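You operate a simulated robot arm through the tools that you are given. There is no shell and no other tool.

You run a simulated robot arm. Do the job below in one go: nothing can be reset, and whatever is moved stays where it is left.

## Task
Clear the supply's trip and test the contactor alone in the bay.
Fine: switch off before the guard opens; the relay goes in the black tray; guard shut and supply off at the end. Set down upright: what you pick out.

Only the result counts: the job must be done as asked and must still hold three seconds after the hand-in. Knocking over, shifting, dropping, spilling or breaking anything else fails it.

## Robot
A 7-joint arm with a two-finger parallel gripper, fixed in place. Base frame: the origin is on the floor under the middle of its stand, x ahead of it, y to its left, z up. Readings come in cm, rad, newtons and seconds.
It reaches about 124.7 cm from its shoulder. Its first joint turns from -2.304 to 2.304 rad. Payload 3.91 kg.
Tool frame: the origin (TCP) lies between the finger pads and is the grasp point; the fingertips stand 3 cm ahead of it; z points along the fingers, y is the line along which they close. The gripper opens to 11 cm. The fingers are 2 cm wide and 1 cm thick; the gripper's body (4.8 by 11.2 cm) begins 5.5 cm behind the TCP.
Orientation is that of the tool frame in the base frame, as a unit quaternion [w, x, y, z]. With the fingers straight down and closing along the base's y, the tool's x points along the base's -x, its y along +y and its z along -z.

## Interface
- The arm moves only by the tool play_rows. Its argument "targets" is a list of rows, each an object of numbers (a shift or turn left out is 0, a gripper value left out holds the last): "dx", "dy", "dz": the shift along the base's x, y, z in cm; "ax", "ay", "az": the turn, a rotation vector about the base's x, y, z in rad; "hand": the opening in per cent of the stroke, from 0 (shut) to 100 (fully open). In form: [{"dx": .., "dy": .., "dz": .., "ax": .., "ay": .., "az": .., "hand": ..}, ...]. A call has 1 to 20 rows; each row shifts and turns the commanded pose from where the row before left it. Each row takes 0.2 s and may step no farther than 5 cm and 0.15 rad from the row before; otherwise, or with a gripper value out of range, the whole call is refused. A pose out of reach is approached as far as the arm can. The call stops where the force on the tool passes 90 N (or 10 N more than at its start, if that is more) or the arm is blocked; 0.2 s more then pass. Each finger travels about 10.8 cm/s and halts on what it meets, pressing with about 29 N; the grip force reading is that of the motor and also rises with nothing between the fingers. The clock runs only during rows and for 0.2 s after the last one: add rows that do not move to give the fingers time. It gives the time, the measured TCP pose, the force on the tool (base axes), the opening and the grip force at its end, in the units of the frame above (readings bear some noise), with the torque about the TCP (base axes, N m) and any sound that the robot's microphone picked up.
- Cameras (640 x 400 px; columns grow to the right, rows downward): "scene" is fixed at [40.36, -51.61, 152.98]; the picture's right is [0.97, -0.25, 0.00], its down [-0.10, -0.41, -0.91] and it looks along [0.23, 0.88, -0.42] (base axes); focal length 341 px, centre (320, 200). "wrist" rides on the gripper at [7.2, 1.7, -10.3] in the tool frame; the picture's right is [-0.23, 0.97, 0.00], its down [-0.76, -0.18, -0.62] and it looks along [-0.61, -0.14, 0.78] (tool axes); focal length 222 px, centre (320, 200). There is no depth. A picture from a camera that has moved, and an enlarged one, comes with that camera's place and axes in the base frame and with its lens. The place of the scene camera against the robot may be out by one fixed shift of up to 2.5 cm in any direction.
- camera(camera): a new picture of that camera. No time passes.
- inspect(camera, box): a new picture of the part [left, top, right, bottom] of that camera's present view, enlarged. No time passes.
- sign_off(): hands the job in; it is judged then, once.

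Places have to be worked out from the pictures, the camera data and where the tool is seen. Open the gripper and draw the arm clear of the work before you hand the job in, unless the task says otherwise.

The tools are called after "Emit:" as name(argument=value, ...) on one line, values as JSON. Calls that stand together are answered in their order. play_rows: Moves the arm, as the interface text tells. Its arguments: {"type":"object","properties":{"targets":{"type":"array"}},"required":["targets"]} The other tools are called the same way: camera (camera) takes a picture; inspect (camera, box) takes an enlarged picture of a part of a camera's view; sign_off () hands the job in.

At the start:

```text
clock: 0.0
tool_pos: [37.43, 62.24, 131.49]
orientation: [0.0, 0.0, 1.0, -0.001]
force: [0.6, 0.0, 0.3]
moment: [-0.02, -0.06, 0.01]
opening: 11.03
gripper_force: 0.1
```

scene: 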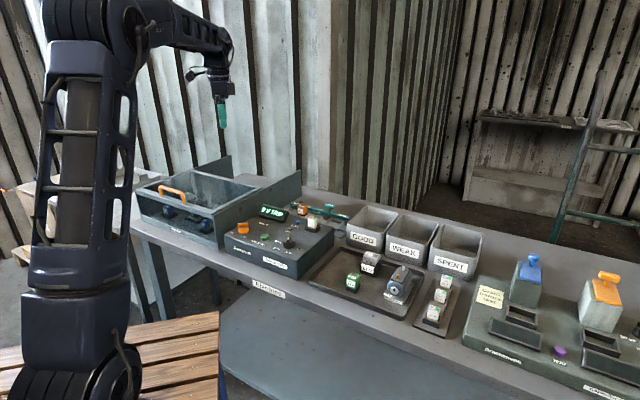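
wrist: 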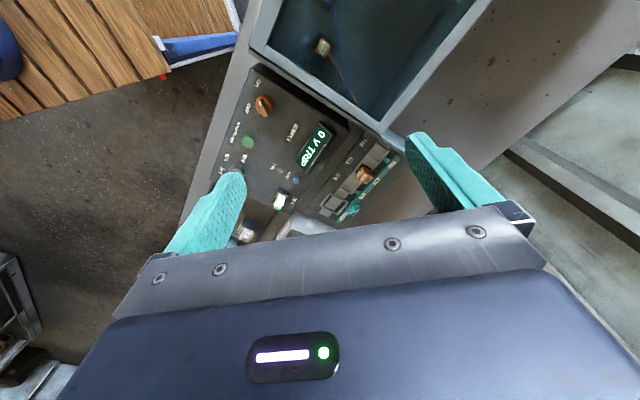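

I start by looking closely at the scene to identify the devices on the bench.

Emit:
inspect(camera="scene", box=[120, 150, 360, 300])

Emit:
inspect(camera="scene", box=[300, 190, 500, 340])

Emit:
inspect(camera="scene", box=[220, 195, 350, 285])

Emit:
inspect(camera="scene", box=[440, 240, 640, 400])

Emit:
inspect(camera="wrist", box=[200, 0, 440, 250])

```text
2.67 times, centred on (240, 225) of scene
camera zoom: at [40.36, -51.61, 152.98], right [0.97, -0.25, 0.0], down [-0.1, -0.41, -0.91], along [0.23, 0.88, -0.42], focal length 908 px, centre (533, 133)
```

zoom: 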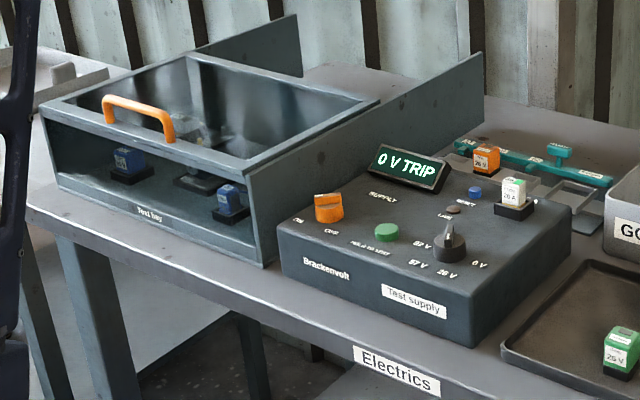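

```text
2.67 times, centred on (400, 265) of scene
camera zoom: at [40.36, -51.61, 152.98], right [0.97, -0.25, 0.0], down [-0.1, -0.41, -0.91], along [0.23, 0.88, -0.42], focal length 908 px, centre (107, 27)
```

zoom: 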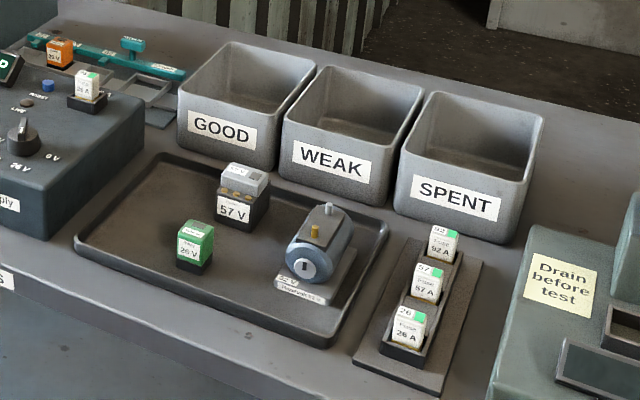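

```text
4.44 times, centred on (285, 240) of scene
camera zoom: at [40.36, -51.61, 152.98], right [0.97, -0.25, 0.0], down [-0.1, -0.41, -0.91], along [0.23, 0.88, -0.42], focal length 1514 px, centre (476, 22)
```

zoom: 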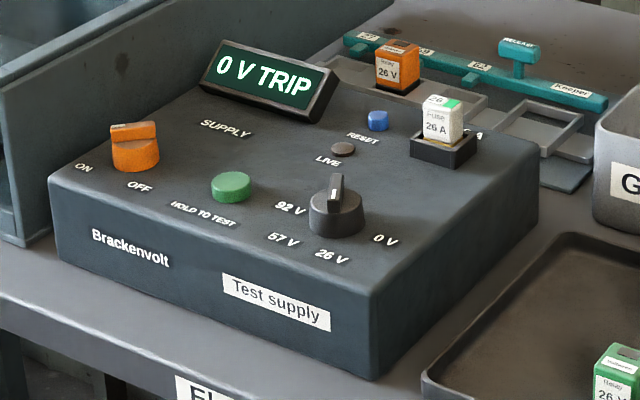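

```text
2.50 times, centred on (540, 320) of scene
camera zoom: at [40.36, -51.61, 152.98], right [0.97, -0.25, 0.0], down [-0.1, -0.41, -0.91], along [0.23, 0.88, -0.42], focal length 852 px, centre (-230, -100)
```

zoom: 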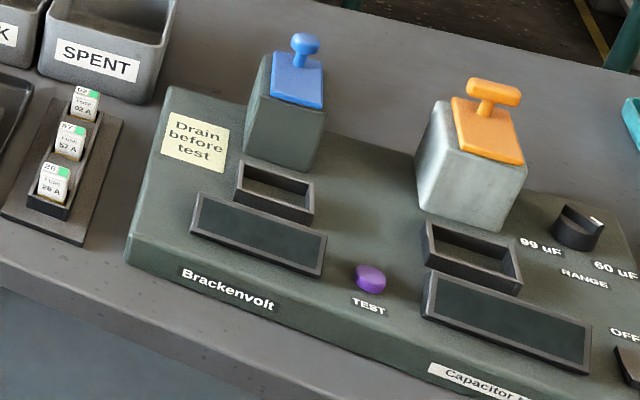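

```text
1.60 times, centred on (320, 125) of wrist
camera zoom: at [30.21, 63.96, 141.71], right [0.23, 0.97, 0.0], down [0.76, -0.18, 0.62], along [0.61, -0.14, -0.78], focal length 355 px, centre (320, 320)
```

zoom: 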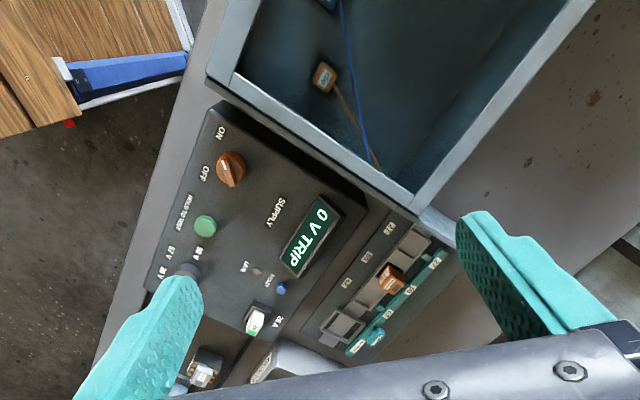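

I need a closer look at the bay interior and the keeper rack, so I zoom in further.

Emit:
inspect(camera="scene", box=[130, 170, 250, 250])

Emit:
inspect(camera="scene", box=[280, 190, 360, 245])

Emit:
inspect(camera="scene", box=[330, 240, 430, 310])

Emit:
inspect(camera="wrist", box=[230, 0, 410, 110])

Emit:
inspect(camera="wrist", box=[300, 130, 410, 230])

```text
5.00 times, centred on (190, 210) of scene
camera zoom: at [40.36, -51.61, 152.98], right [0.97, -0.25, 0.0], down [-0.1, -0.41, -0.91], along [0.23, 0.88, -0.42], focal length 1703 px, centre (970, 150)
```

zoom: 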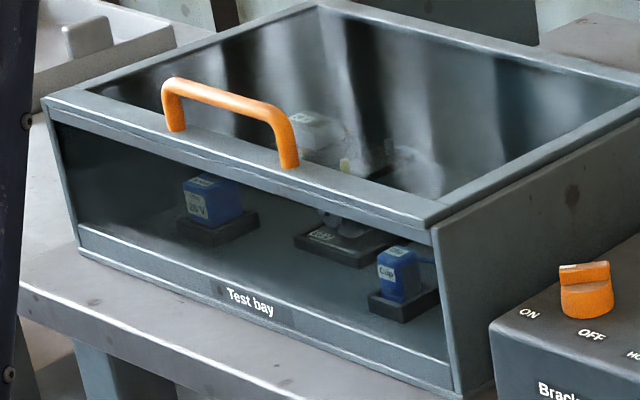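

```text
7.27 times, centred on (320, 218) of scene
camera zoom: at [40.36, -51.61, 152.98], right [0.97, -0.25, 0.0], down [-0.1, -0.41, -0.91], along [0.23, 0.88, -0.42], focal length 2477 px, centre (320, 73)
```

zoom: 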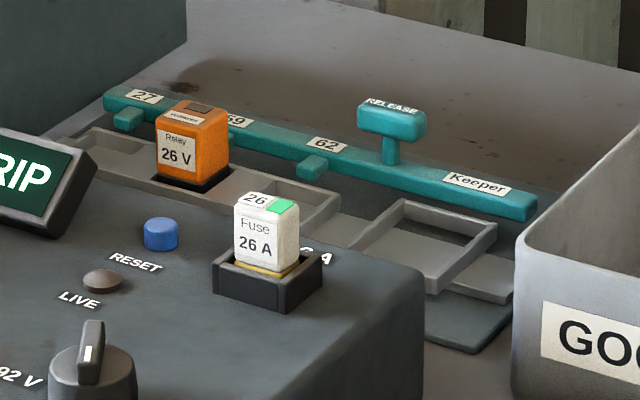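

```text
5.71 times, centred on (380, 275) of scene
camera zoom: at [40.36, -51.61, 152.98], right [0.97, -0.25, 0.0], down [-0.1, -0.41, -0.91], along [0.23, 0.88, -0.42], focal length 1946 px, centre (-23, -229)
```

zoom: 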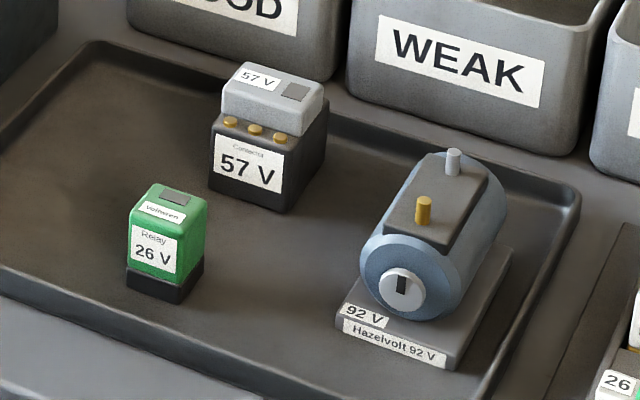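

```text
3.56 times, centred on (320, 55) of wrist
camera zoom: at [30.21, 63.96, 141.71], right [0.23, 0.97, 0.0], down [0.76, -0.18, 0.62], along [0.61, -0.14, -0.78], focal length 790 px, centre (320, 716)
```

zoom: 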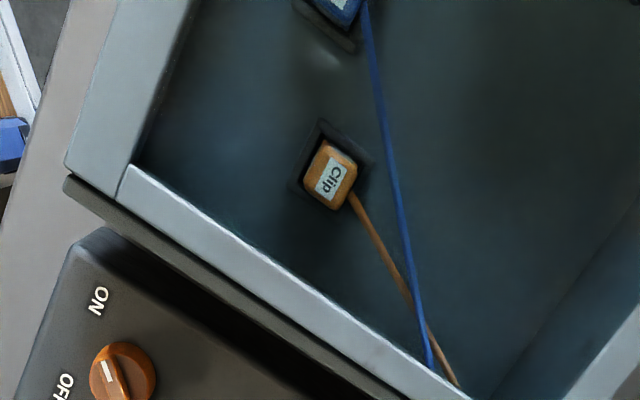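

```text
4.00 times, centred on (355, 180) of wrist
camera zoom: at [30.21, 63.96, 141.71], right [0.23, 0.97, 0.0], down [0.76, -0.18, 0.62], along [0.61, -0.14, -0.78], focal length 888 px, centre (180, 280)
```

zoom: 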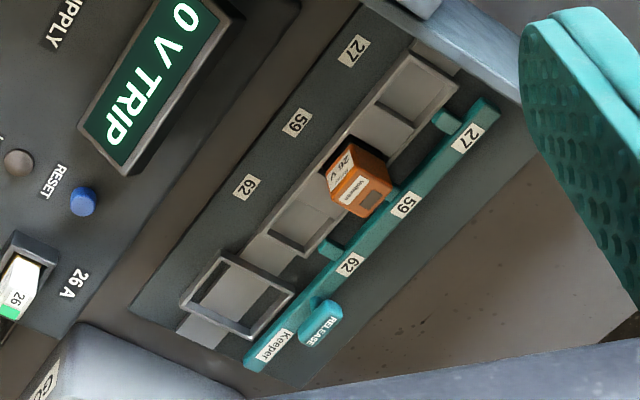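

The bay seems to hold several items (an orange and a blue clip, a blue relay, a central device). I move the hand back towards -x at the present height so the wrist camera looks over the bay.

Emit:
play_rows(targets=[{"dx": -4, "dy": 1}, {"dx": -4, "dy": 1}, {"dx": -4, "dy": 1}, {"dx": -4, "dy": 1}, {"dx": -4, "dy": 1}])

Emit:
camera(camera="wrist")

Emit:
camera(camera="scene")

```text
clock: 1.2
tool_pos: [17.49, 67.34, 131.25]
orientation: [0.0, 0.0, 1.0, 0.0]
force: [0.5, -0.2, -0.2]
moment: [0.03, 0.05, -0.02]
opening: 11.03
gripper_force: 0.2
```

```text
taken
camera wrist: at [10.23, 69.15, 141.59], right [0.23, 0.97, 0.0], down [0.76, -0.18, 0.62], along [0.61, -0.14, -0.78], focal length 222 px, centre (320, 200)
```

wrist: 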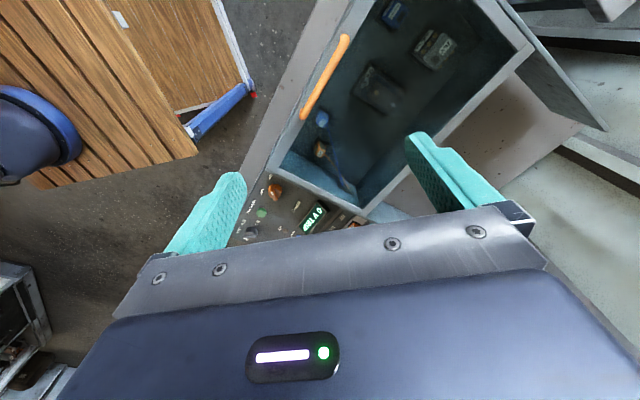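

```text
taken
```

scene: 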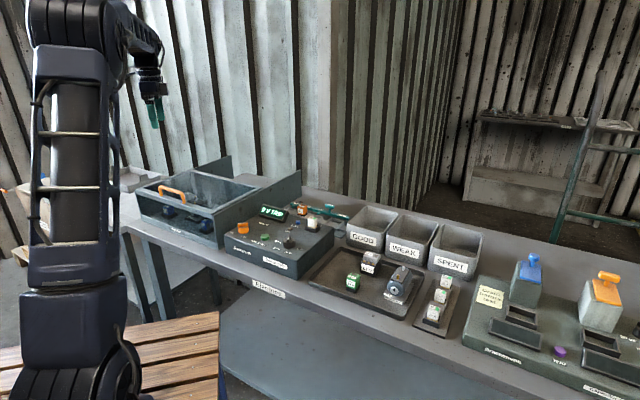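

The bay is now in the wrist view; I enlarge it to identify its contents.

Emit:
inspect(camera="wrist", box=[280, 0, 540, 220])

Emit:
inspect(camera="wrist", box=[340, 0, 480, 120])

```text
1.82 times, centred on (410, 110) of wrist
camera zoom: at [10.23, 69.15, 141.59], right [0.23, 0.97, 0.0], down [0.76, -0.18, 0.62], along [0.61, -0.14, -0.78], focal length 404 px, centre (156, 364)
```

zoom: 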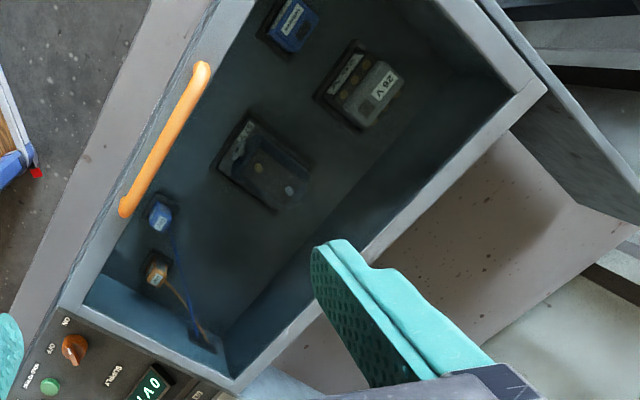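

```text
3.33 times, centred on (410, 60) of wrist
camera zoom: at [10.23, 69.15, 141.59], right [0.23, 0.97, 0.0], down [0.76, -0.18, 0.62], along [0.61, -0.14, -0.78], focal length 740 px, centre (20, 667)
```

zoom: 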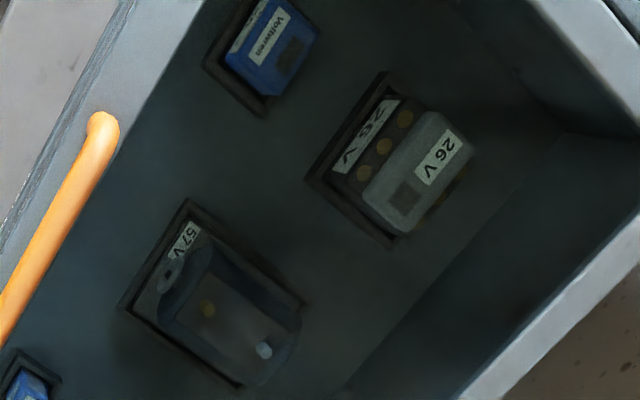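

The bay holds a blue relay, a 26 V contactor, a 57 V motor and two parked clips; the bench is turned about -42° against the base. I turn the wrist to match the bench and move above the supply panel to read it.

Emit:
play_rows(targets=[{"dx": 2.59, "dy": -3.2, "az": 0.0944}, {"dx": 2.59, "dy": -3.2, "az": 0.0944}, {"dx": 2.59, "dy": -3.2, "az": 0.0944}, {"dx": 2.59, "dy": -3.2, "az": 0.0944}, {"dx": 2.59, "dy": -3.2, "az": 0.0944}, {"dx": 2.59, "dy": -3.2, "az": 0.0944, "dz": -3}, {"dx": 2.59, "dy": -3.2, "az": 0.0944, "dz": -3}, {"dx": 2.59, "dy": -3.2, "az": 0.0944, "dz": -3}, {"dx": 2.59, "dy": -3.2, "az": 0.0944, "dz": -3}])

Emit:
camera(camera="wrist")

Emit:
inspect(camera="wrist", box=[220, 0, 440, 200])

```text
refused: row 6 steps farther than a row can; nothing moved
```

```text
taken
camera wrist: at [10.23, 69.15, 141.59], right [0.23, 0.97, 0.0], down [0.76, -0.18, 0.62], along [0.61, -0.14, -0.78], focal length 222 px, centre (320, 200)
```

wrist: 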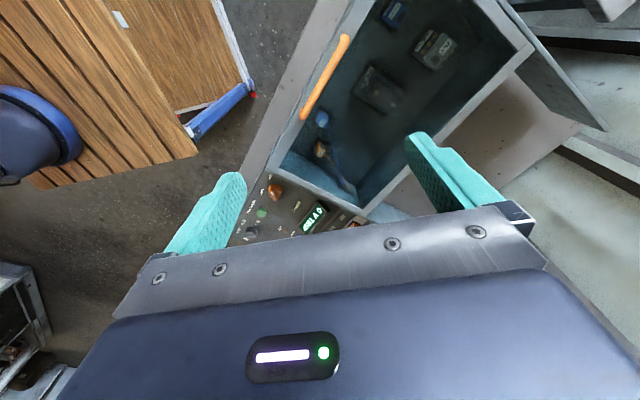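

```text
2.00 times, centred on (330, 100) of wrist
camera zoom: at [10.23, 69.15, 141.59], right [0.23, 0.97, 0.0], down [0.76, -0.18, 0.62], along [0.61, -0.14, -0.78], focal length 444 px, centre (300, 400)
```

zoom: 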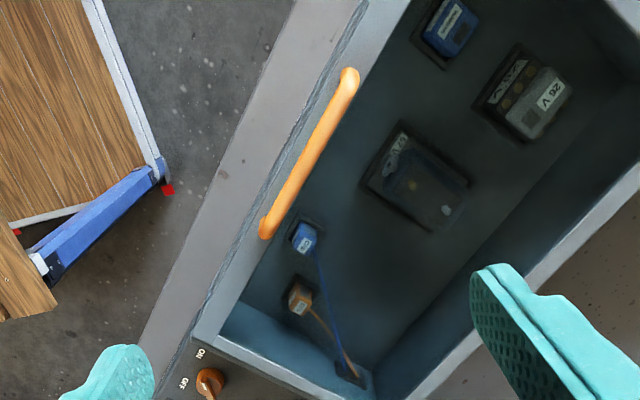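

The step was too large in one row; I repeat the same move with smaller rows.

Emit:
play_rows(targets=[{"dx": 2.59, "dy": -3.2, "az": 0.0944}, {"dx": 2.59, "dy": -3.2, "az": 0.0944}, {"dx": 2.59, "dy": -3.2, "az": 0.0944}, {"dx": 2.59, "dy": -3.2, "az": 0.0944}, {"dx": 2.59, "dy": -3.2, "az": 0.0944}, {"dx": 2.59, "dy": -3.2, "az": 0.0944}, {"dx": 2.59, "dy": -3.2, "az": 0.0944}, {"dx": 2.59, "dy": -3.2, "az": 0.0944}, {"dx": 2.59, "dy": -3.2, "az": 0.0944}, {"dz": -4}, {"dz": -4}, {"dz": -4}])

Emit:
camera(camera="wrist")

Emit:
inspect(camera="wrist", box=[200, 0, 460, 200])

```text
clock: 3.8
tool_pos: [40.45, 38.41, 119.32]
orientation: [0.0, -0.412, 0.911, 0.0]
force: [-0.5, -0.6, 0.1]
moment: [-0.01, -0.03, -0.03]
opening: 11.0
gripper_force: 0.0
```

```text
taken
camera wrist: at [34.44, 34.03, 129.54], right [-0.58, 0.81, 0.0], down [0.64, 0.45, 0.62], along [0.51, 0.36, -0.78], focal length 222 px, centre (320, 200)
```

wrist: 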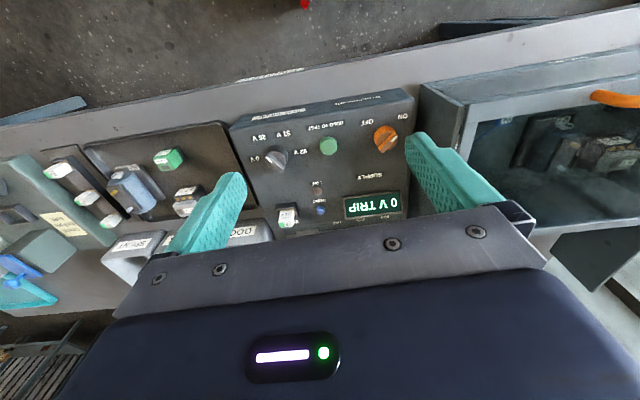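

```text
2.00 times, centred on (330, 100) of wrist
camera zoom: at [34.44, 34.03, 129.54], right [-0.58, 0.81, 0.0], down [0.64, 0.45, 0.62], along [0.51, 0.36, -0.78], focal length 444 px, centre (300, 400)
```

zoom: 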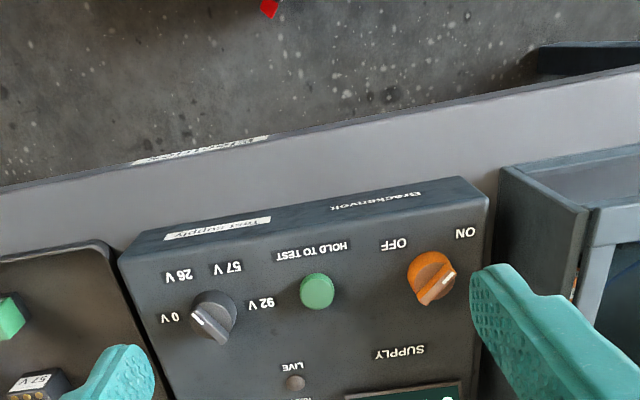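

The supply panel is visible (upside down). I enlarge the switch, dial and display to read their positions.

Emit:
inspect(camera="wrist", box=[360, 100, 430, 170])

Emit:
inspect(camera="wrist", box=[240, 120, 320, 190])

Emit:
inspect(camera="wrist", box=[260, 170, 420, 240])

Emit:
inspect(camera="scene", box=[225, 210, 325, 270])

```text
5.71 times, centred on (395, 135) of wrist
camera zoom: at [34.44, 34.03, 129.54], right [-0.58, 0.81, 0.0], down [0.64, 0.45, 0.62], along [0.51, 0.36, -0.78], focal length 1269 px, centre (-109, 571)
```

zoom: 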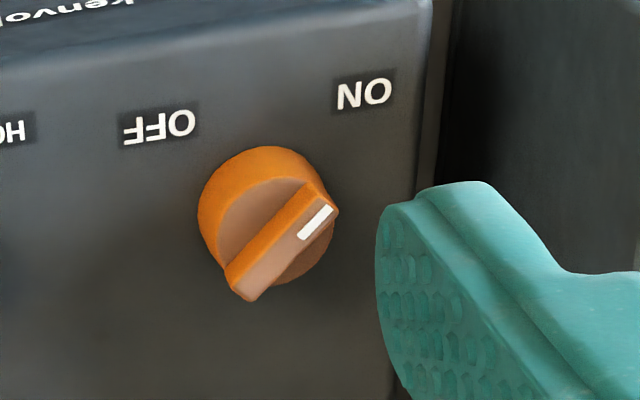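

```text
5.71 times, centred on (280, 155) of wrist
camera zoom: at [34.44, 34.03, 129.54], right [-0.58, 0.81, 0.0], down [0.64, 0.45, 0.62], along [0.51, 0.36, -0.78], focal length 1269 px, centre (549, 457)
```

zoom: 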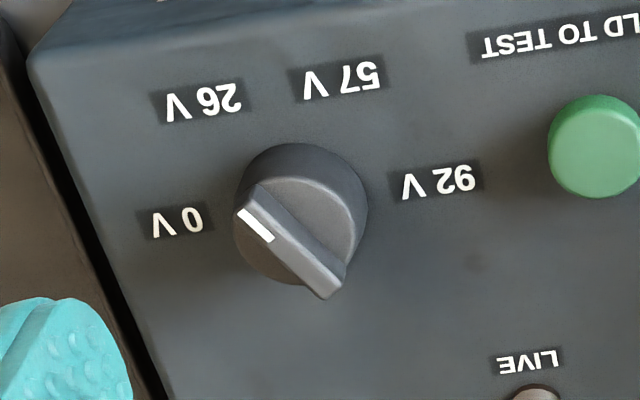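

```text
4.00 times, centred on (340, 205) of wrist
camera zoom: at [34.44, 34.03, 129.54], right [-0.58, 0.81, 0.0], down [0.64, 0.45, 0.62], along [0.51, 0.36, -0.78], focal length 888 px, centre (240, 180)
```

zoom: 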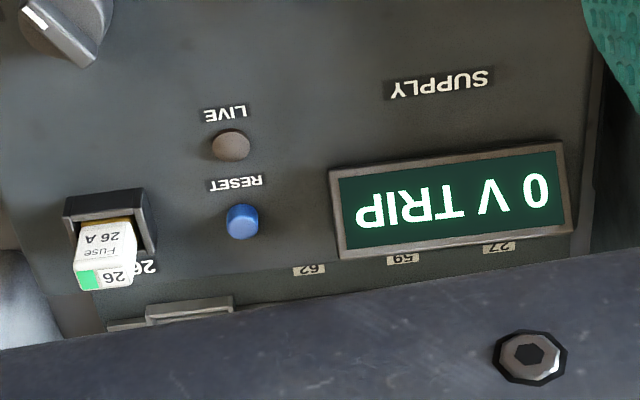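

```text
6.40 times, centred on (275, 240) of scene
camera zoom: at [40.36, -51.61, 152.98], right [0.97, -0.25, 0.0], down [-0.1, -0.41, -0.91], along [0.23, 0.88, -0.42], focal length 2180 px, centre (608, -56)
```

zoom: 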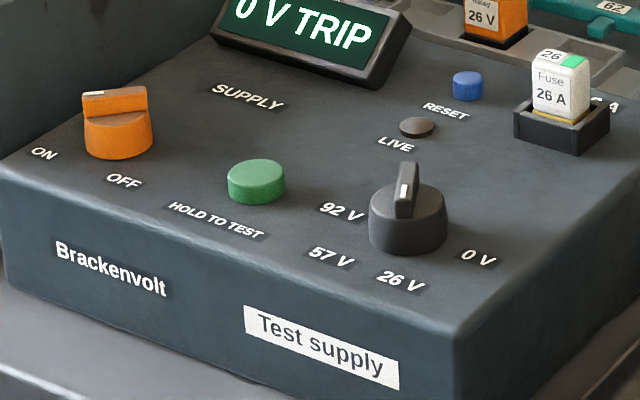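

Reading the panel: the switch points to ON, the dial to 26 V, the fuse is 26 A, and the display reads 0 V TRIP. Before gripping the switch I check in free air that the wrist can turn the further 45° needed.

Emit:
play_rows(targets=[{"az": 0.135}, {"az": 0.135}, {"az": 0.135}, {"az": 0.135}, {"az": 0.135}, {"az": 0.135}, {"az": 0.05}])

Emit:
camera(camera="wrist")

```text
clock: 5.4
tool_pos: [40.76, 38.53, 119.5]
orientation: [0.0, 0.755, -0.656, 0.0]
force: [0.0, 0.7, -0.3]
moment: [0.01, 0.0, 0.01]
opening: 11.03
gripper_force: 0.0
```

```text
taken
camera wrist: at [40.09, 31.04, 129.76], right [-1.0, 0.09, 0.0], down [0.07, 0.78, 0.62], along [0.06, 0.62, -0.78], focal length 222 px, centre (320, 200)
```

wrist: 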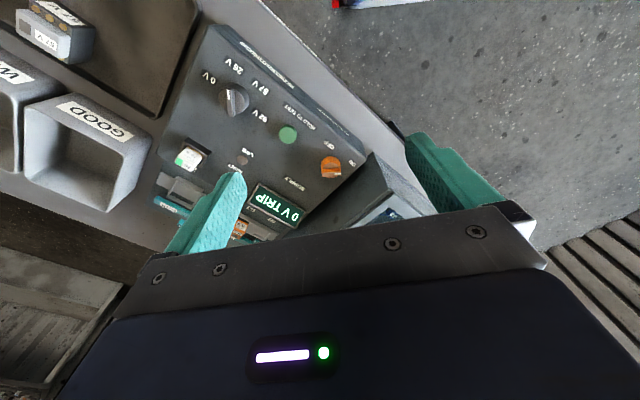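

The wrist reaches 98°, so the turn is feasible. I enlarge this view for a second bearing on the switch knob and buttons.

Emit:
inspect(camera="wrist", box=[260, 110, 380, 190])

Emit:
inspect(camera="wrist", box=[150, 30, 330, 240])

```text
5.00 times, centred on (320, 150) of wrist
camera zoom: at [40.09, 31.04, 129.76], right [-1.0, 0.09, 0.0], down [0.07, 0.78, 0.62], along [0.06, 0.62, -0.78], focal length 1111 px, centre (320, 450)
```

zoom: 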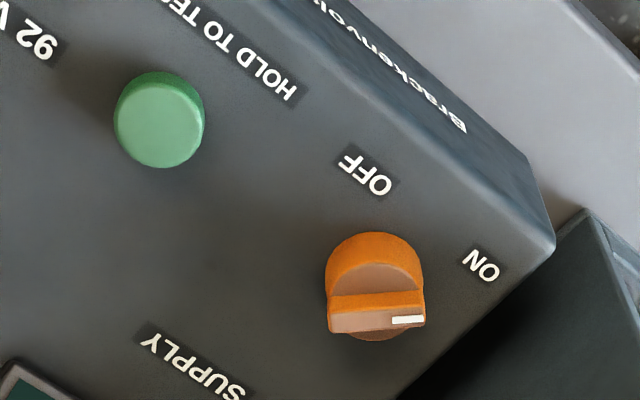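

```text
1.90 times, centred on (240, 135) of wrist
camera zoom: at [40.09, 31.04, 129.76], right [-1.0, 0.09, 0.0], down [0.07, 0.78, 0.62], along [0.06, 0.62, -0.78], focal length 423 px, centre (472, 324)
```

zoom: 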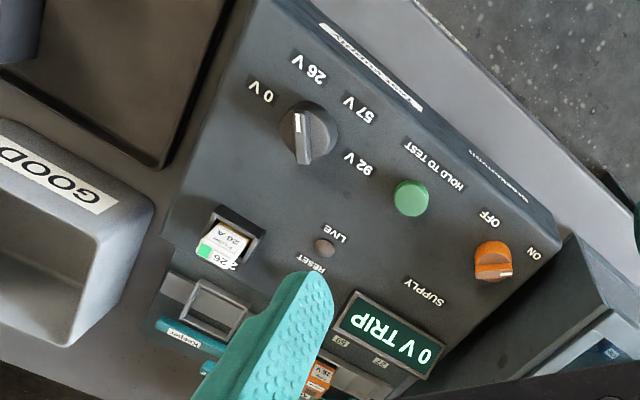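

The switch ridge lies along base x at about (39.9, 50.5), top at z ≈ 98.9, panel at about 96.5. I turn the hand back to 0°, half close it and go above the knob.

Emit:
play_rows(targets=[{"dx": -0.07, "dy": 1.005, "dz": -0.3, "az": -0.14247, "hand": 40}, {"dx": -0.07, "dy": 1.005, "dz": -0.3, "az": -0.14247}, {"dx": -0.07, "dy": 1.005, "dz": -0.3, "az": -0.14247}, {"dx": -0.07, "dy": 1.005, "dz": -0.3, "az": -0.14247}, {"dx": -0.07, "dy": 1.005, "dz": -0.3, "az": -0.14247}, {"dx": -0.07, "dy": 1.005, "dz": -0.3, "az": -0.14247}, {"dx": -0.07, "dy": 1.005, "dz": -0.3, "az": -0.14247}, {"dx": -0.07, "dy": 1.005, "dz": -0.3, "az": -0.14247}, {"dx": -0.07, "dy": 1.005, "dz": -0.3, "az": -0.14247}, {"dx": -0.07, "dy": 1.005, "dz": -0.3, "az": -0.14247}, {"dx": -0.07, "dy": 1.005, "dz": -0.3, "az": -0.14247}, {"dx": -0.07, "dy": 1.005, "dz": -0.3, "az": -0.14247}, {"dz": -3.9}, {}])

Emit:
camera(camera="wrist")

Emit:
inspect(camera="scene", box=[200, 150, 300, 250])

```text
clock: 8.4
tool_pos: [40.08, 50.46, 111.82]
orientation: [-0.001, -0.001, 1.0, 0.0]
force: [0.1, 0.1, 0.5]
moment: [0.02, -0.02, 0.0]
opening: 4.39
gripper_force: 0.0
```

```text
taken
camera wrist: at [32.76, 52.15, 122.14], right [0.23, 0.97, 0.0], down [0.76, -0.18, 0.62], along [0.61, -0.14, -0.78], focal length 222 px, centre (320, 200)
```

wrist: 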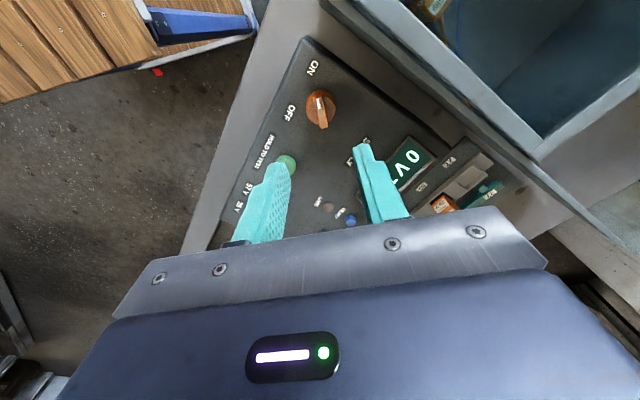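

```text
4.00 times, centred on (250, 200) of scene
camera zoom: at [40.36, -51.61, 152.98], right [0.97, -0.25, 0.0], down [-0.1, -0.41, -0.91], along [0.23, 0.88, -0.42], focal length 1362 px, centre (600, 200)
```

zoom: 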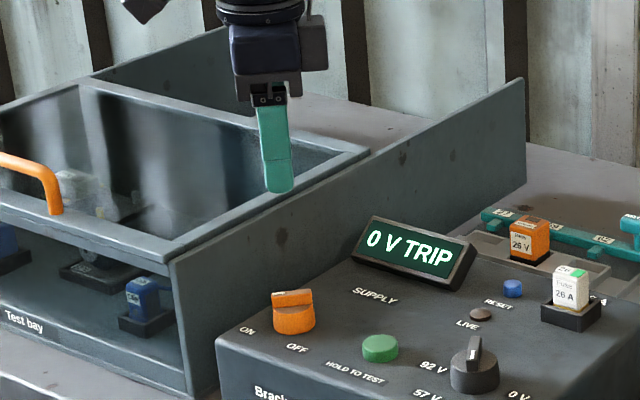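

The scene view confirms the calibration is good (tip seen about where expected). I enlarge the knob in the wrist view to fine-tune the centring before descending.

Emit:
inspect(camera="wrist", box=[280, 70, 360, 140])

```text
5.71 times, centred on (320, 105) of wrist
camera zoom: at [32.76, 52.15, 122.14], right [0.23, 0.97, 0.0], down [0.76, -0.18, 0.62], along [0.61, -0.14, -0.78], focal length 1269 px, centre (320, 743)
```

zoom: 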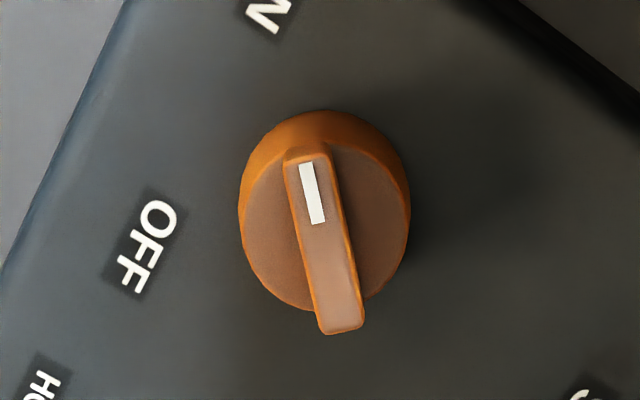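

The ridge centre is at (39.9, 50.65), aligned with base x. I descend so the fingertips straddle the ridge at z ≈ 98.2, then close.

Emit:
play_rows(targets=[{"dy": 0.15, "dz": -4}, {"dz": -4}, {"dz": -2}, {"dz": -0.8}, {}, {"hand": 0}, {}, {}])

Emit:
camera(camera="wrist")

Emit:
inspect(camera="scene", box=[200, 150, 300, 250])

```text
clock: 10.2
tool_pos: [40.05, 50.52, 101.08]
orientation: [0.0, -0.001, 1.0, -0.002]
force: [-1.9, -21.4, -2.2]
moment: [-0.59, -0.55, 0.01]
opening: 0.89
gripper_force: 45.2
```

```text
taken
camera wrist: at [32.72, 52.28, 111.39], right [0.23, 0.97, 0.0], down [0.76, -0.18, 0.62], along [0.61, -0.14, -0.78], focal length 222 px, centre (320, 200)
```

wrist: 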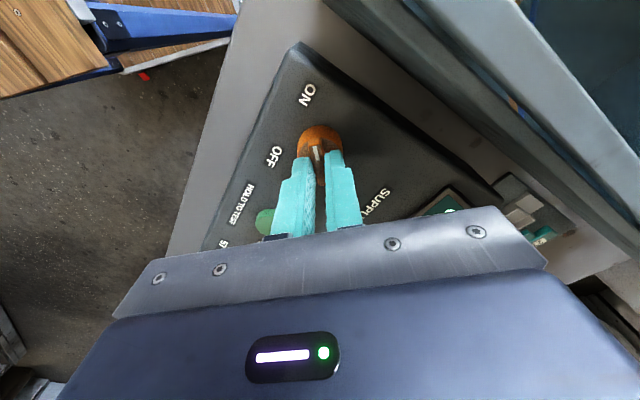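

```text
4.00 times, centred on (250, 200) of scene
camera zoom: at [40.36, -51.61, 152.98], right [0.97, -0.25, 0.0], down [-0.1, -0.41, -0.91], along [0.23, 0.88, -0.42], focal length 1362 px, centre (600, 200)
```

zoom: 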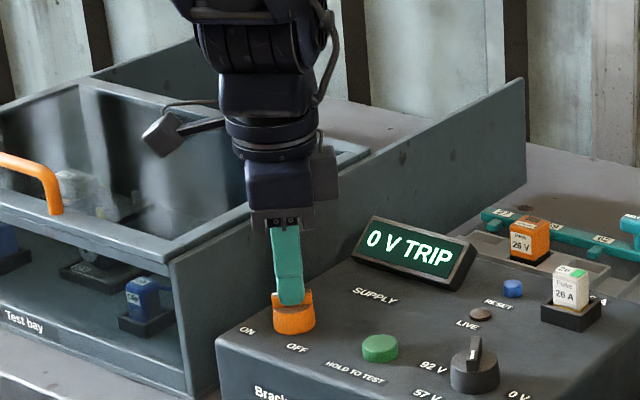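

The ridge is gripped (0.89 cm). I ease off the small side load and turn the switch +90° to OFF.

Emit:
play_rows(targets=[{"dy": -0.12}, {"az": 0.131}, {"az": 0.131}, {"az": 0.131}, {"az": 0.131}, {"az": 0.131}, {"az": 0.131}, {"az": 0.131}, {"az": 0.131}, {"az": 0.131}, {"az": 0.131}, {"az": 0.131}, {"az": 0.131}, {}])

Emit:
inspect(camera="scene", box=[200, 150, 320, 250])

Emit:
camera(camera="wrist")

```text
clock: 13.2
tool_pos: [39.92, 50.6, 101.03]
orientation: [-0.001, 0.709, -0.705, 0.0]
force: [11.7, 26.6, 2.7]
moment: [0.55, -0.27, -0.07]
opening: 0.88
gripper_force: 44.6
```

```text
4.00 times, centred on (260, 200) of scene
camera zoom: at [40.36, -51.61, 152.98], right [0.97, -0.25, 0.0], down [-0.1, -0.41, -0.91], along [0.23, 0.88, -0.42], focal length 1362 px, centre (560, 200)
```

zoom: 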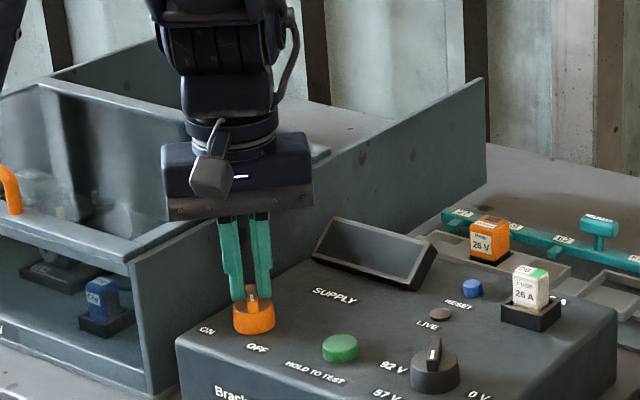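

```text
taken
camera wrist: at [38.29, 43.3, 111.39], right [-0.97, 0.22, 0.0], down [0.17, 0.76, 0.62], along [0.14, 0.61, -0.78], focal length 222 px, centre (320, 200)
```

wrist: 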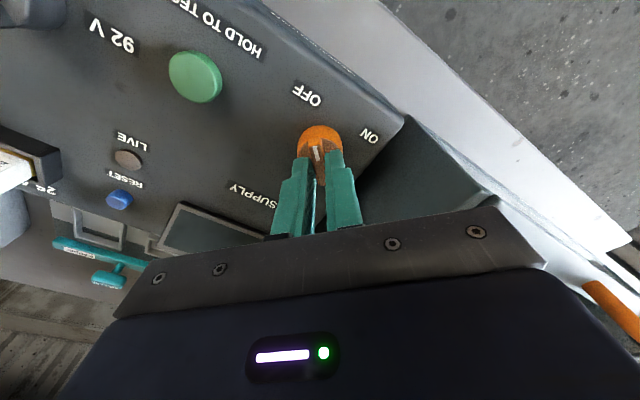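

The display is dark, so the supply is OFF. I release the knob, lift clear and go to look at the guard handle.

Emit:
play_rows(targets=[{"hand": 35}, {}, {"dz": 3}, {"dz": 5}, {"dz": 5}, {"dz": 5}, {"dz": 5}])

Emit:
inspect(camera="scene", box=[200, 170, 340, 270])

Emit:
camera(camera="wrist")

```text
clock: 14.8
tool_pos: [39.77, 50.66, 124.15]
orientation: [0.0, 0.708, -0.706, 0.0]
force: [0.4, 0.6, -0.9]
moment: [0.0, 0.01, 0.0]
opening: 3.84
gripper_force: 0.1
```

```text
4.00 times, centred on (270, 220) of scene
camera zoom: at [40.36, -51.61, 152.98], right [0.97, -0.25, 0.0], down [-0.1, -0.41, -0.91], along [0.23, 0.88, -0.42], focal length 1362 px, centre (520, 120)
```

zoom: 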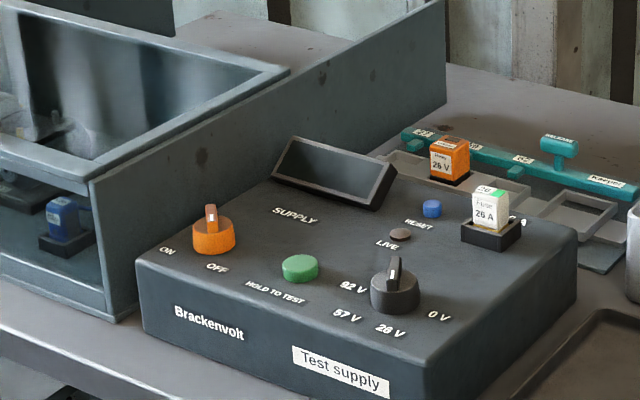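

```text
taken
camera wrist: at [38.05, 43.41, 134.41], right [-0.97, 0.23, 0.0], down [0.18, 0.76, 0.62], along [0.14, 0.61, -0.78], focal length 222 px, centre (320, 200)
```

wrist: 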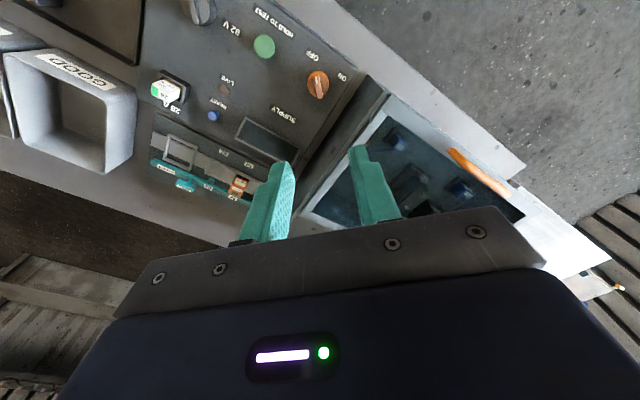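

The switch now points to OFF. I move to the front of the bay with the camera looking along the bench depth to study the guard and contents.

Emit:
play_rows(targets=[{"dx": -3.55, "dy": 1.0, "dz": 0.6, "az": -0.062}, {"dx": -3.55, "dy": 1.0, "dz": 0.6, "az": -0.062}, {"dx": -3.55, "dy": 1.0, "dz": 0.6, "az": -0.062}, {"dx": -3.55, "dy": 1.0, "dz": 0.6, "az": -0.062}, {"dx": -3.55, "dy": 1.0, "dz": 0.6, "az": -0.062}, {"dx": -3.55, "dy": 1.0, "dz": 0.6, "az": -0.062}, {"dx": -3.55, "dy": 1.0, "dz": 0.6, "az": -0.062}, {"dx": -3.55, "dy": 1.0, "dz": 0.6, "az": -0.062}, {"dx": -3.55, "dy": 1.0, "dz": 0.6, "az": -0.062}])

Emit:
camera(camera="wrist")

Emit:
inspect(camera="wrist", box=[160, 40, 480, 240])

```text
clock: 16.8
tool_pos: [7.98, 59.54, 129.37]
orientation: [-0.001, -0.486, 0.874, -0.001]
force: [0.5, 0.3, -0.7]
moment: [0.0, 0.07, 0.01]
opening: 3.84
gripper_force: 0.2
```

```text
taken
camera wrist: at [2.73, 54.26, 139.68], right [-0.71, 0.71, 0.0], down [0.55, 0.55, 0.62], along [0.44, 0.44, -0.78], focal length 222 px, centre (320, 200)
```

wrist: 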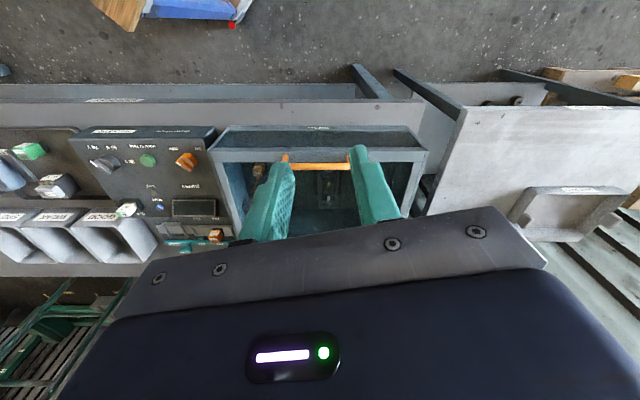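

```text
2.00 times, centred on (320, 140) of wrist
camera zoom: at [2.73, 54.26, 139.68], right [-0.71, 0.71, 0.0], down [0.55, 0.55, 0.62], along [0.44, 0.44, -0.78], focal length 444 px, centre (320, 320)
```

zoom: 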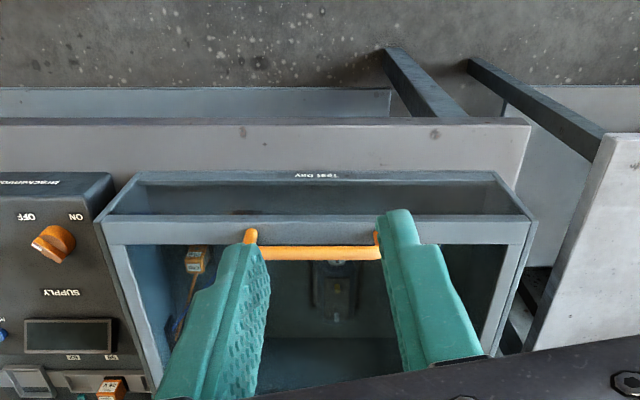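

The bench is turned 45°, the guard handle is centred near (17.2, 68.2), bar at z ≈ 105.5 running along the bench. Side plates extend behind the lid, which suggests it slides back. I turn the hand so it closes front-to-back and go above the handle.

Emit:
play_rows(targets=[{"dx": 0.925, "dy": 0.867, "dz": -1.36, "az": 0.1342, "hand": 50}, {"dx": 0.925, "dy": 0.867, "dz": -1.36, "az": 0.1342}, {"dx": 0.925, "dy": 0.867, "dz": -1.36, "az": 0.1342}, {"dx": 0.925, "dy": 0.867, "dz": -1.36, "az": 0.1342}, {"dx": 0.925, "dy": 0.867, "dz": -1.36, "az": 0.1342}, {"dx": 0.925, "dy": 0.867, "dz": -1.36, "az": 0.1342}, {"dx": 0.925, "dy": 0.867, "dz": -1.36, "az": 0.1342}, {"dx": 0.925, "dy": 0.867, "dz": -1.36, "az": 0.1342}, {"dx": 0.925, "dy": 0.867, "dz": -1.36, "az": 0.1342}, {"dx": 0.925, "dy": 0.867, "dz": -1.36, "az": 0.1342}])

Emit:
camera(camera="wrist")

Emit:
inspect(camera="scene", box=[100, 120, 280, 250])

```text
clock: 19.0
tool_pos: [17.13, 68.33, 115.88]
orientation: [-0.001, 0.925, -0.381, 0.0]
force: [-1.1, 0.2, -0.4]
moment: [-0.02, -0.02, 0.01]
opening: 5.49
gripper_force: 0.0
```

```text
taken
camera wrist: at [21.06, 61.97, 126.2], right [-0.85, -0.53, 0.0], down [-0.41, 0.66, 0.62], along [-0.33, 0.53, -0.78], focal length 222 px, centre (320, 200)
```

wrist: 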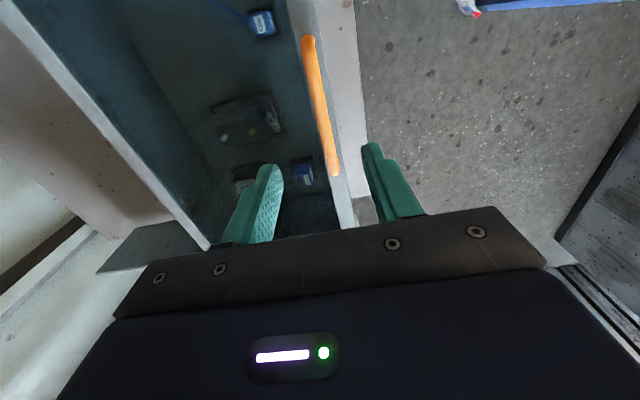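

```text
3.08 times, centred on (190, 185) of scene
camera zoom: at [40.36, -51.61, 152.98], right [0.97, -0.25, 0.0], down [-0.1, -0.41, -0.91], along [0.23, 0.88, -0.42], focal length 1048 px, centre (720, 246)
```

zoom: 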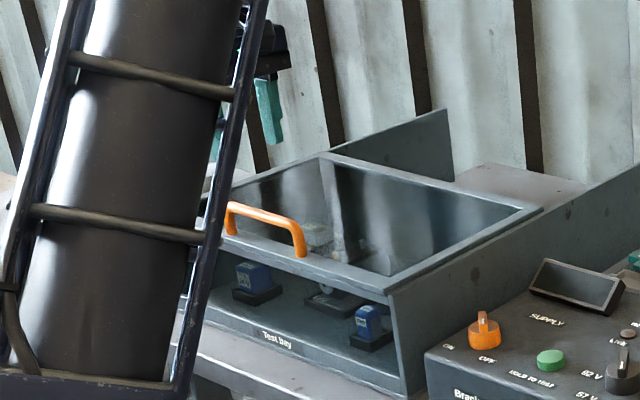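

The handle lies between the open fingers in plan. I descend so the tips reach z ≈ 103.5 around the bar and close on it.

Emit:
play_rows(targets=[{"dx": -0.15, "dy": -0.15, "dz": -4}, {"dz": -3}, {"dz": -2.5}, {}, {"hand": 0}, {}, {}])

Emit:
camera(camera="wrist")

Emit:
inspect(camera="scene", box=[100, 120, 280, 250])

```text
clock: 20.6
tool_pos: [17.12, 68.13, 106.61]
orientation: [-0.001, 0.924, -0.382, -0.001]
force: [-1.7, -2.4, -5.1]
moment: [0.01, 0.07, -0.11]
opening: 1.18
gripper_force: 45.0
```

```text
taken
camera wrist: at [21.06, 61.9, 116.84], right [-0.85, -0.53, 0.0], down [-0.41, 0.66, 0.62], along [-0.33, 0.53, -0.78], focal length 222 px, centre (320, 200)
```

wrist: 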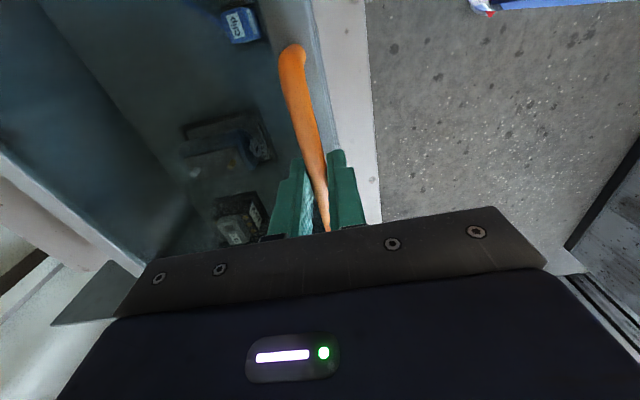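

```text
3.08 times, centred on (190, 185) of scene
camera zoom: at [40.36, -51.61, 152.98], right [0.97, -0.25, 0.0], down [-0.1, -0.41, -0.91], along [0.23, 0.88, -0.42], focal length 1048 px, centre (720, 246)
```

zoom: 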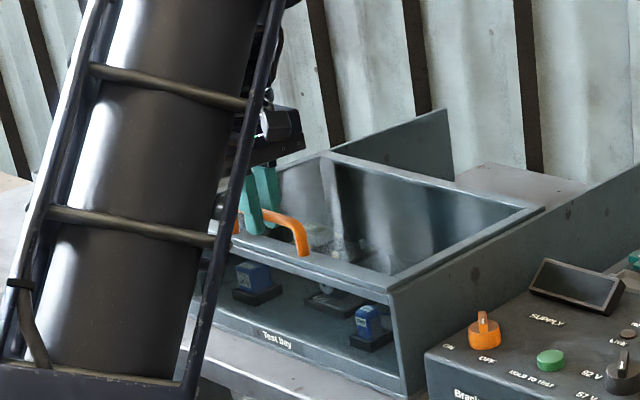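

The bar is gripped (1.18 cm). I try a short push to the rear to see whether the guard slides.

Emit:
play_rows(targets=[{"dx": 0.35, "dy": 0.35}, {"dx": 0.35, "dy": 0.35}, {"dx": 0.35, "dy": 0.35}, {"dx": 0.35, "dy": 0.35}])

Emit:
inspect(camera="scene", box=[100, 120, 280, 250])

```text
clock: 21.6
tool_pos: [18.4, 69.46, 106.55]
orientation: [0.0, 0.924, -0.382, -0.001]
force: [-1.2, 1.0, 0.7]
moment: [-0.6, -0.65, -0.11]
opening: 1.14
gripper_force: 44.9
```

```text
3.08 times, centred on (190, 185) of scene
camera zoom: at [40.36, -51.61, 152.98], right [0.97, -0.25, 0.0], down [-0.1, -0.41, -0.91], along [0.23, 0.88, -0.42], focal length 1048 px, centre (720, 246)
```

zoom: 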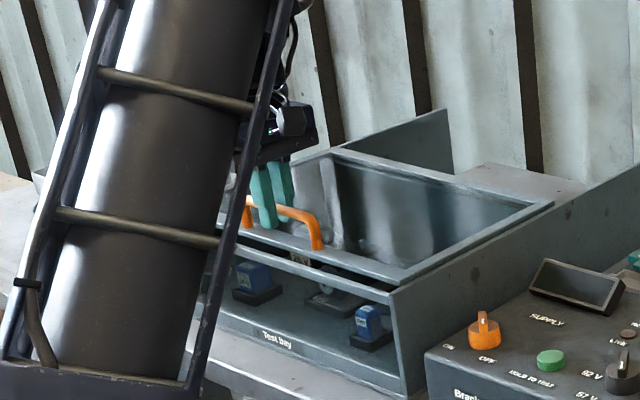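

The guard slides back freely. I keep pushing it open along the rails.

Emit:
play_rows(targets=[{"dx": 1.7, "dy": 1.7}, {"dx": 1.7, "dy": 1.7}, {"dx": 1.7, "dy": 1.7}, {"dx": 1.7, "dy": 1.7}, {"dx": 1.7, "dy": 1.7}, {"dx": 1.7, "dy": 1.7}, {}])

Emit:
inspect(camera="scene", box=[100, 120, 280, 250])

```text
clock: 23.2
tool_pos: [28.43, 79.5, 106.56]
orientation: [-0.001, 0.924, -0.382, -0.001]
force: [-8.1, 8.8, 27.1]
moment: [0.34, 0.35, -0.08]
opening: 1.15
gripper_force: 44.5
```

```text
3.08 times, centred on (190, 185) of scene
camera zoom: at [40.36, -51.61, 152.98], right [0.97, -0.25, 0.0], down [-0.1, -0.41, -0.91], along [0.23, 0.88, -0.42], focal length 1048 px, centre (720, 246)
```

zoom: 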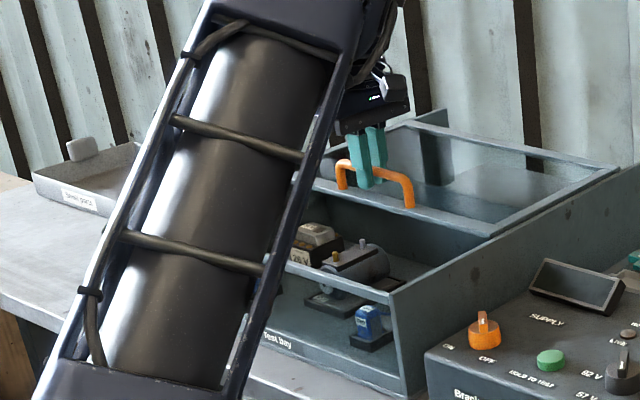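

The guard is about half open; I continue pushing it to its stop, easing the downward load slightly.

Emit:
play_rows(targets=[{"dx": 1.4, "dy": 1.4, "dz": 0.1}, {"dx": 1.4, "dy": 1.4}, {"dx": 1.4, "dy": 1.4}, {"dx": 1.4, "dy": 1.4}, {"dx": 1.4, "dy": 1.4}, {"dx": 1.4, "dy": 1.4}, {}])

Emit:
inspect(camera="scene", box=[100, 120, 280, 250])

```text
clock: 24.4
tool_pos: [34.15, 85.43, 106.49]
orientation: [0.013, 0.926, -0.377, 0.0]
force: [-22.6, -59.8, 13.9]
moment: [-1.14, -0.36, -0.31]
opening: 1.18
gripper_force: 45.2
stopped in row 5: the force on the tool passed its limit at 105 N (the readings are from after the stop); the commanded pose is now the measured one
```

```text
3.08 times, centred on (190, 185) of scene
camera zoom: at [40.36, -51.61, 152.98], right [0.97, -0.25, 0.0], down [-0.1, -0.41, -0.91], along [0.23, 0.88, -0.42], focal length 1048 px, centre (720, 246)
```

zoom: 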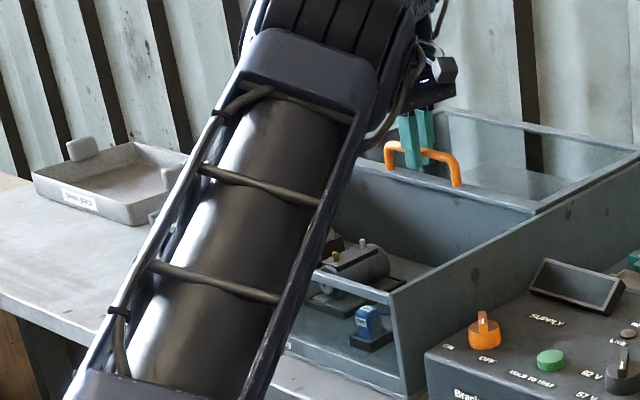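

The guard has met its rear stop after about 24 cm of travel. I let go of the handle and lift away.

Emit:
play_rows(targets=[{"dx": -0.1, "dy": -0.1}, {"hand": 40}, {}, {"dz": 3}, {"dz": 5}, {"dz": 5}, {"dz": 5}])

Emit:
camera(camera="wrist")

Emit:
camera(camera="scene")

```text
clock: 26.0
tool_pos: [34.39, 85.72, 124.19]
orientation: [0.01, 0.925, -0.379, 0.0]
force: [0.5, -0.7, 0.0]
moment: [0.0, 0.05, 0.0]
opening: 4.38
gripper_force: 0.0
```

```text
taken
camera wrist: at [38.4, 79.57, 134.44], right [-0.84, -0.54, 0.02], down [-0.41, 0.67, 0.61], along [-0.34, 0.51, -0.79], focal length 222 px, centre (320, 200)
```

wrist: 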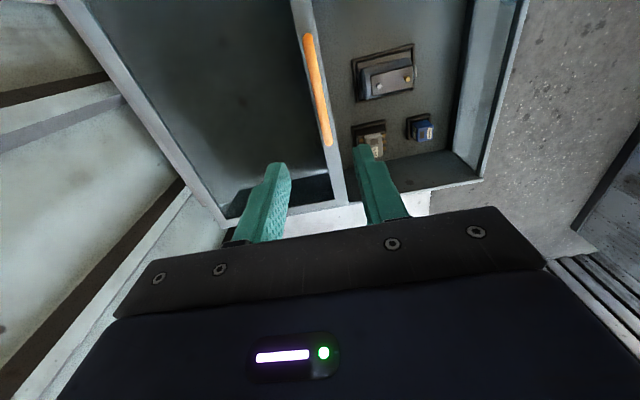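

```text
taken
```

scene: 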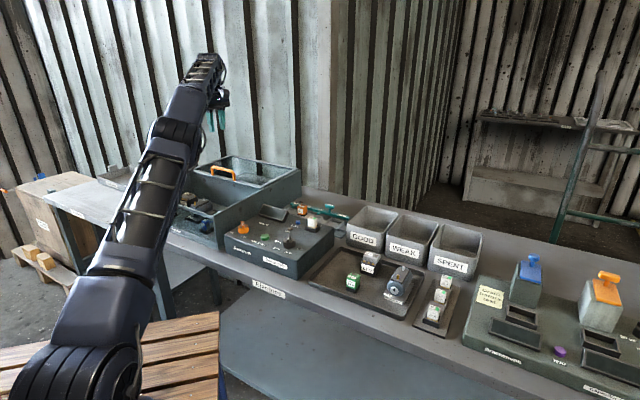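

The guard is fully open and the bay contents are exposed. I enlarge the view to identify and locate each item.

Emit:
inspect(camera="wrist", box=[330, 20, 500, 200])

Emit:
inspect(camera="scene", box=[170, 140, 310, 250])

```text
2.22 times, centred on (415, 110) of wrist
camera zoom: at [38.4, 79.57, 134.44], right [-0.84, -0.54, 0.02], down [-0.41, 0.67, 0.61], along [-0.34, 0.51, -0.79], focal length 494 px, centre (109, 400)
```

zoom: 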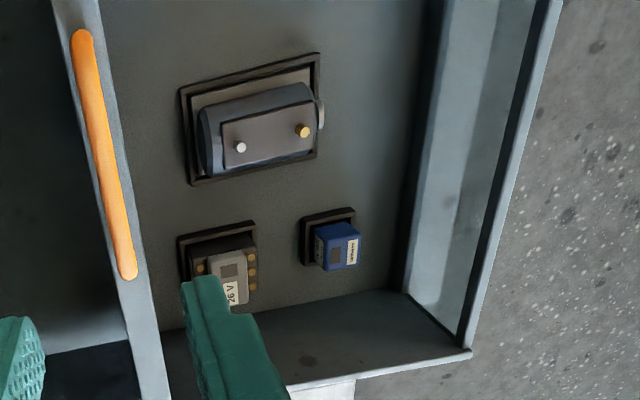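

```text
3.64 times, centred on (240, 195) of scene
camera zoom: at [40.36, -51.61, 152.98], right [0.97, -0.25, 0.0], down [-0.1, -0.41, -0.91], along [0.23, 0.88, -0.42], focal length 1239 px, centre (611, 218)
```

zoom: 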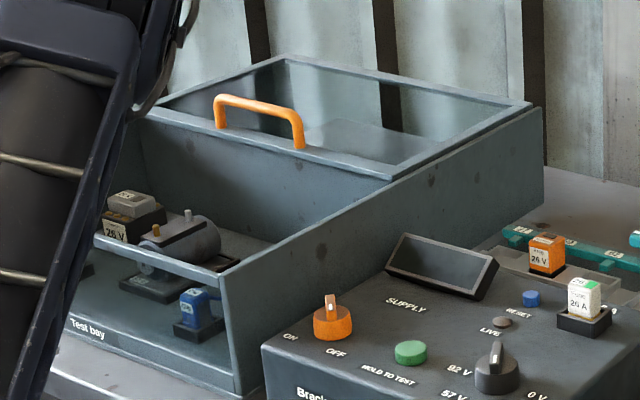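

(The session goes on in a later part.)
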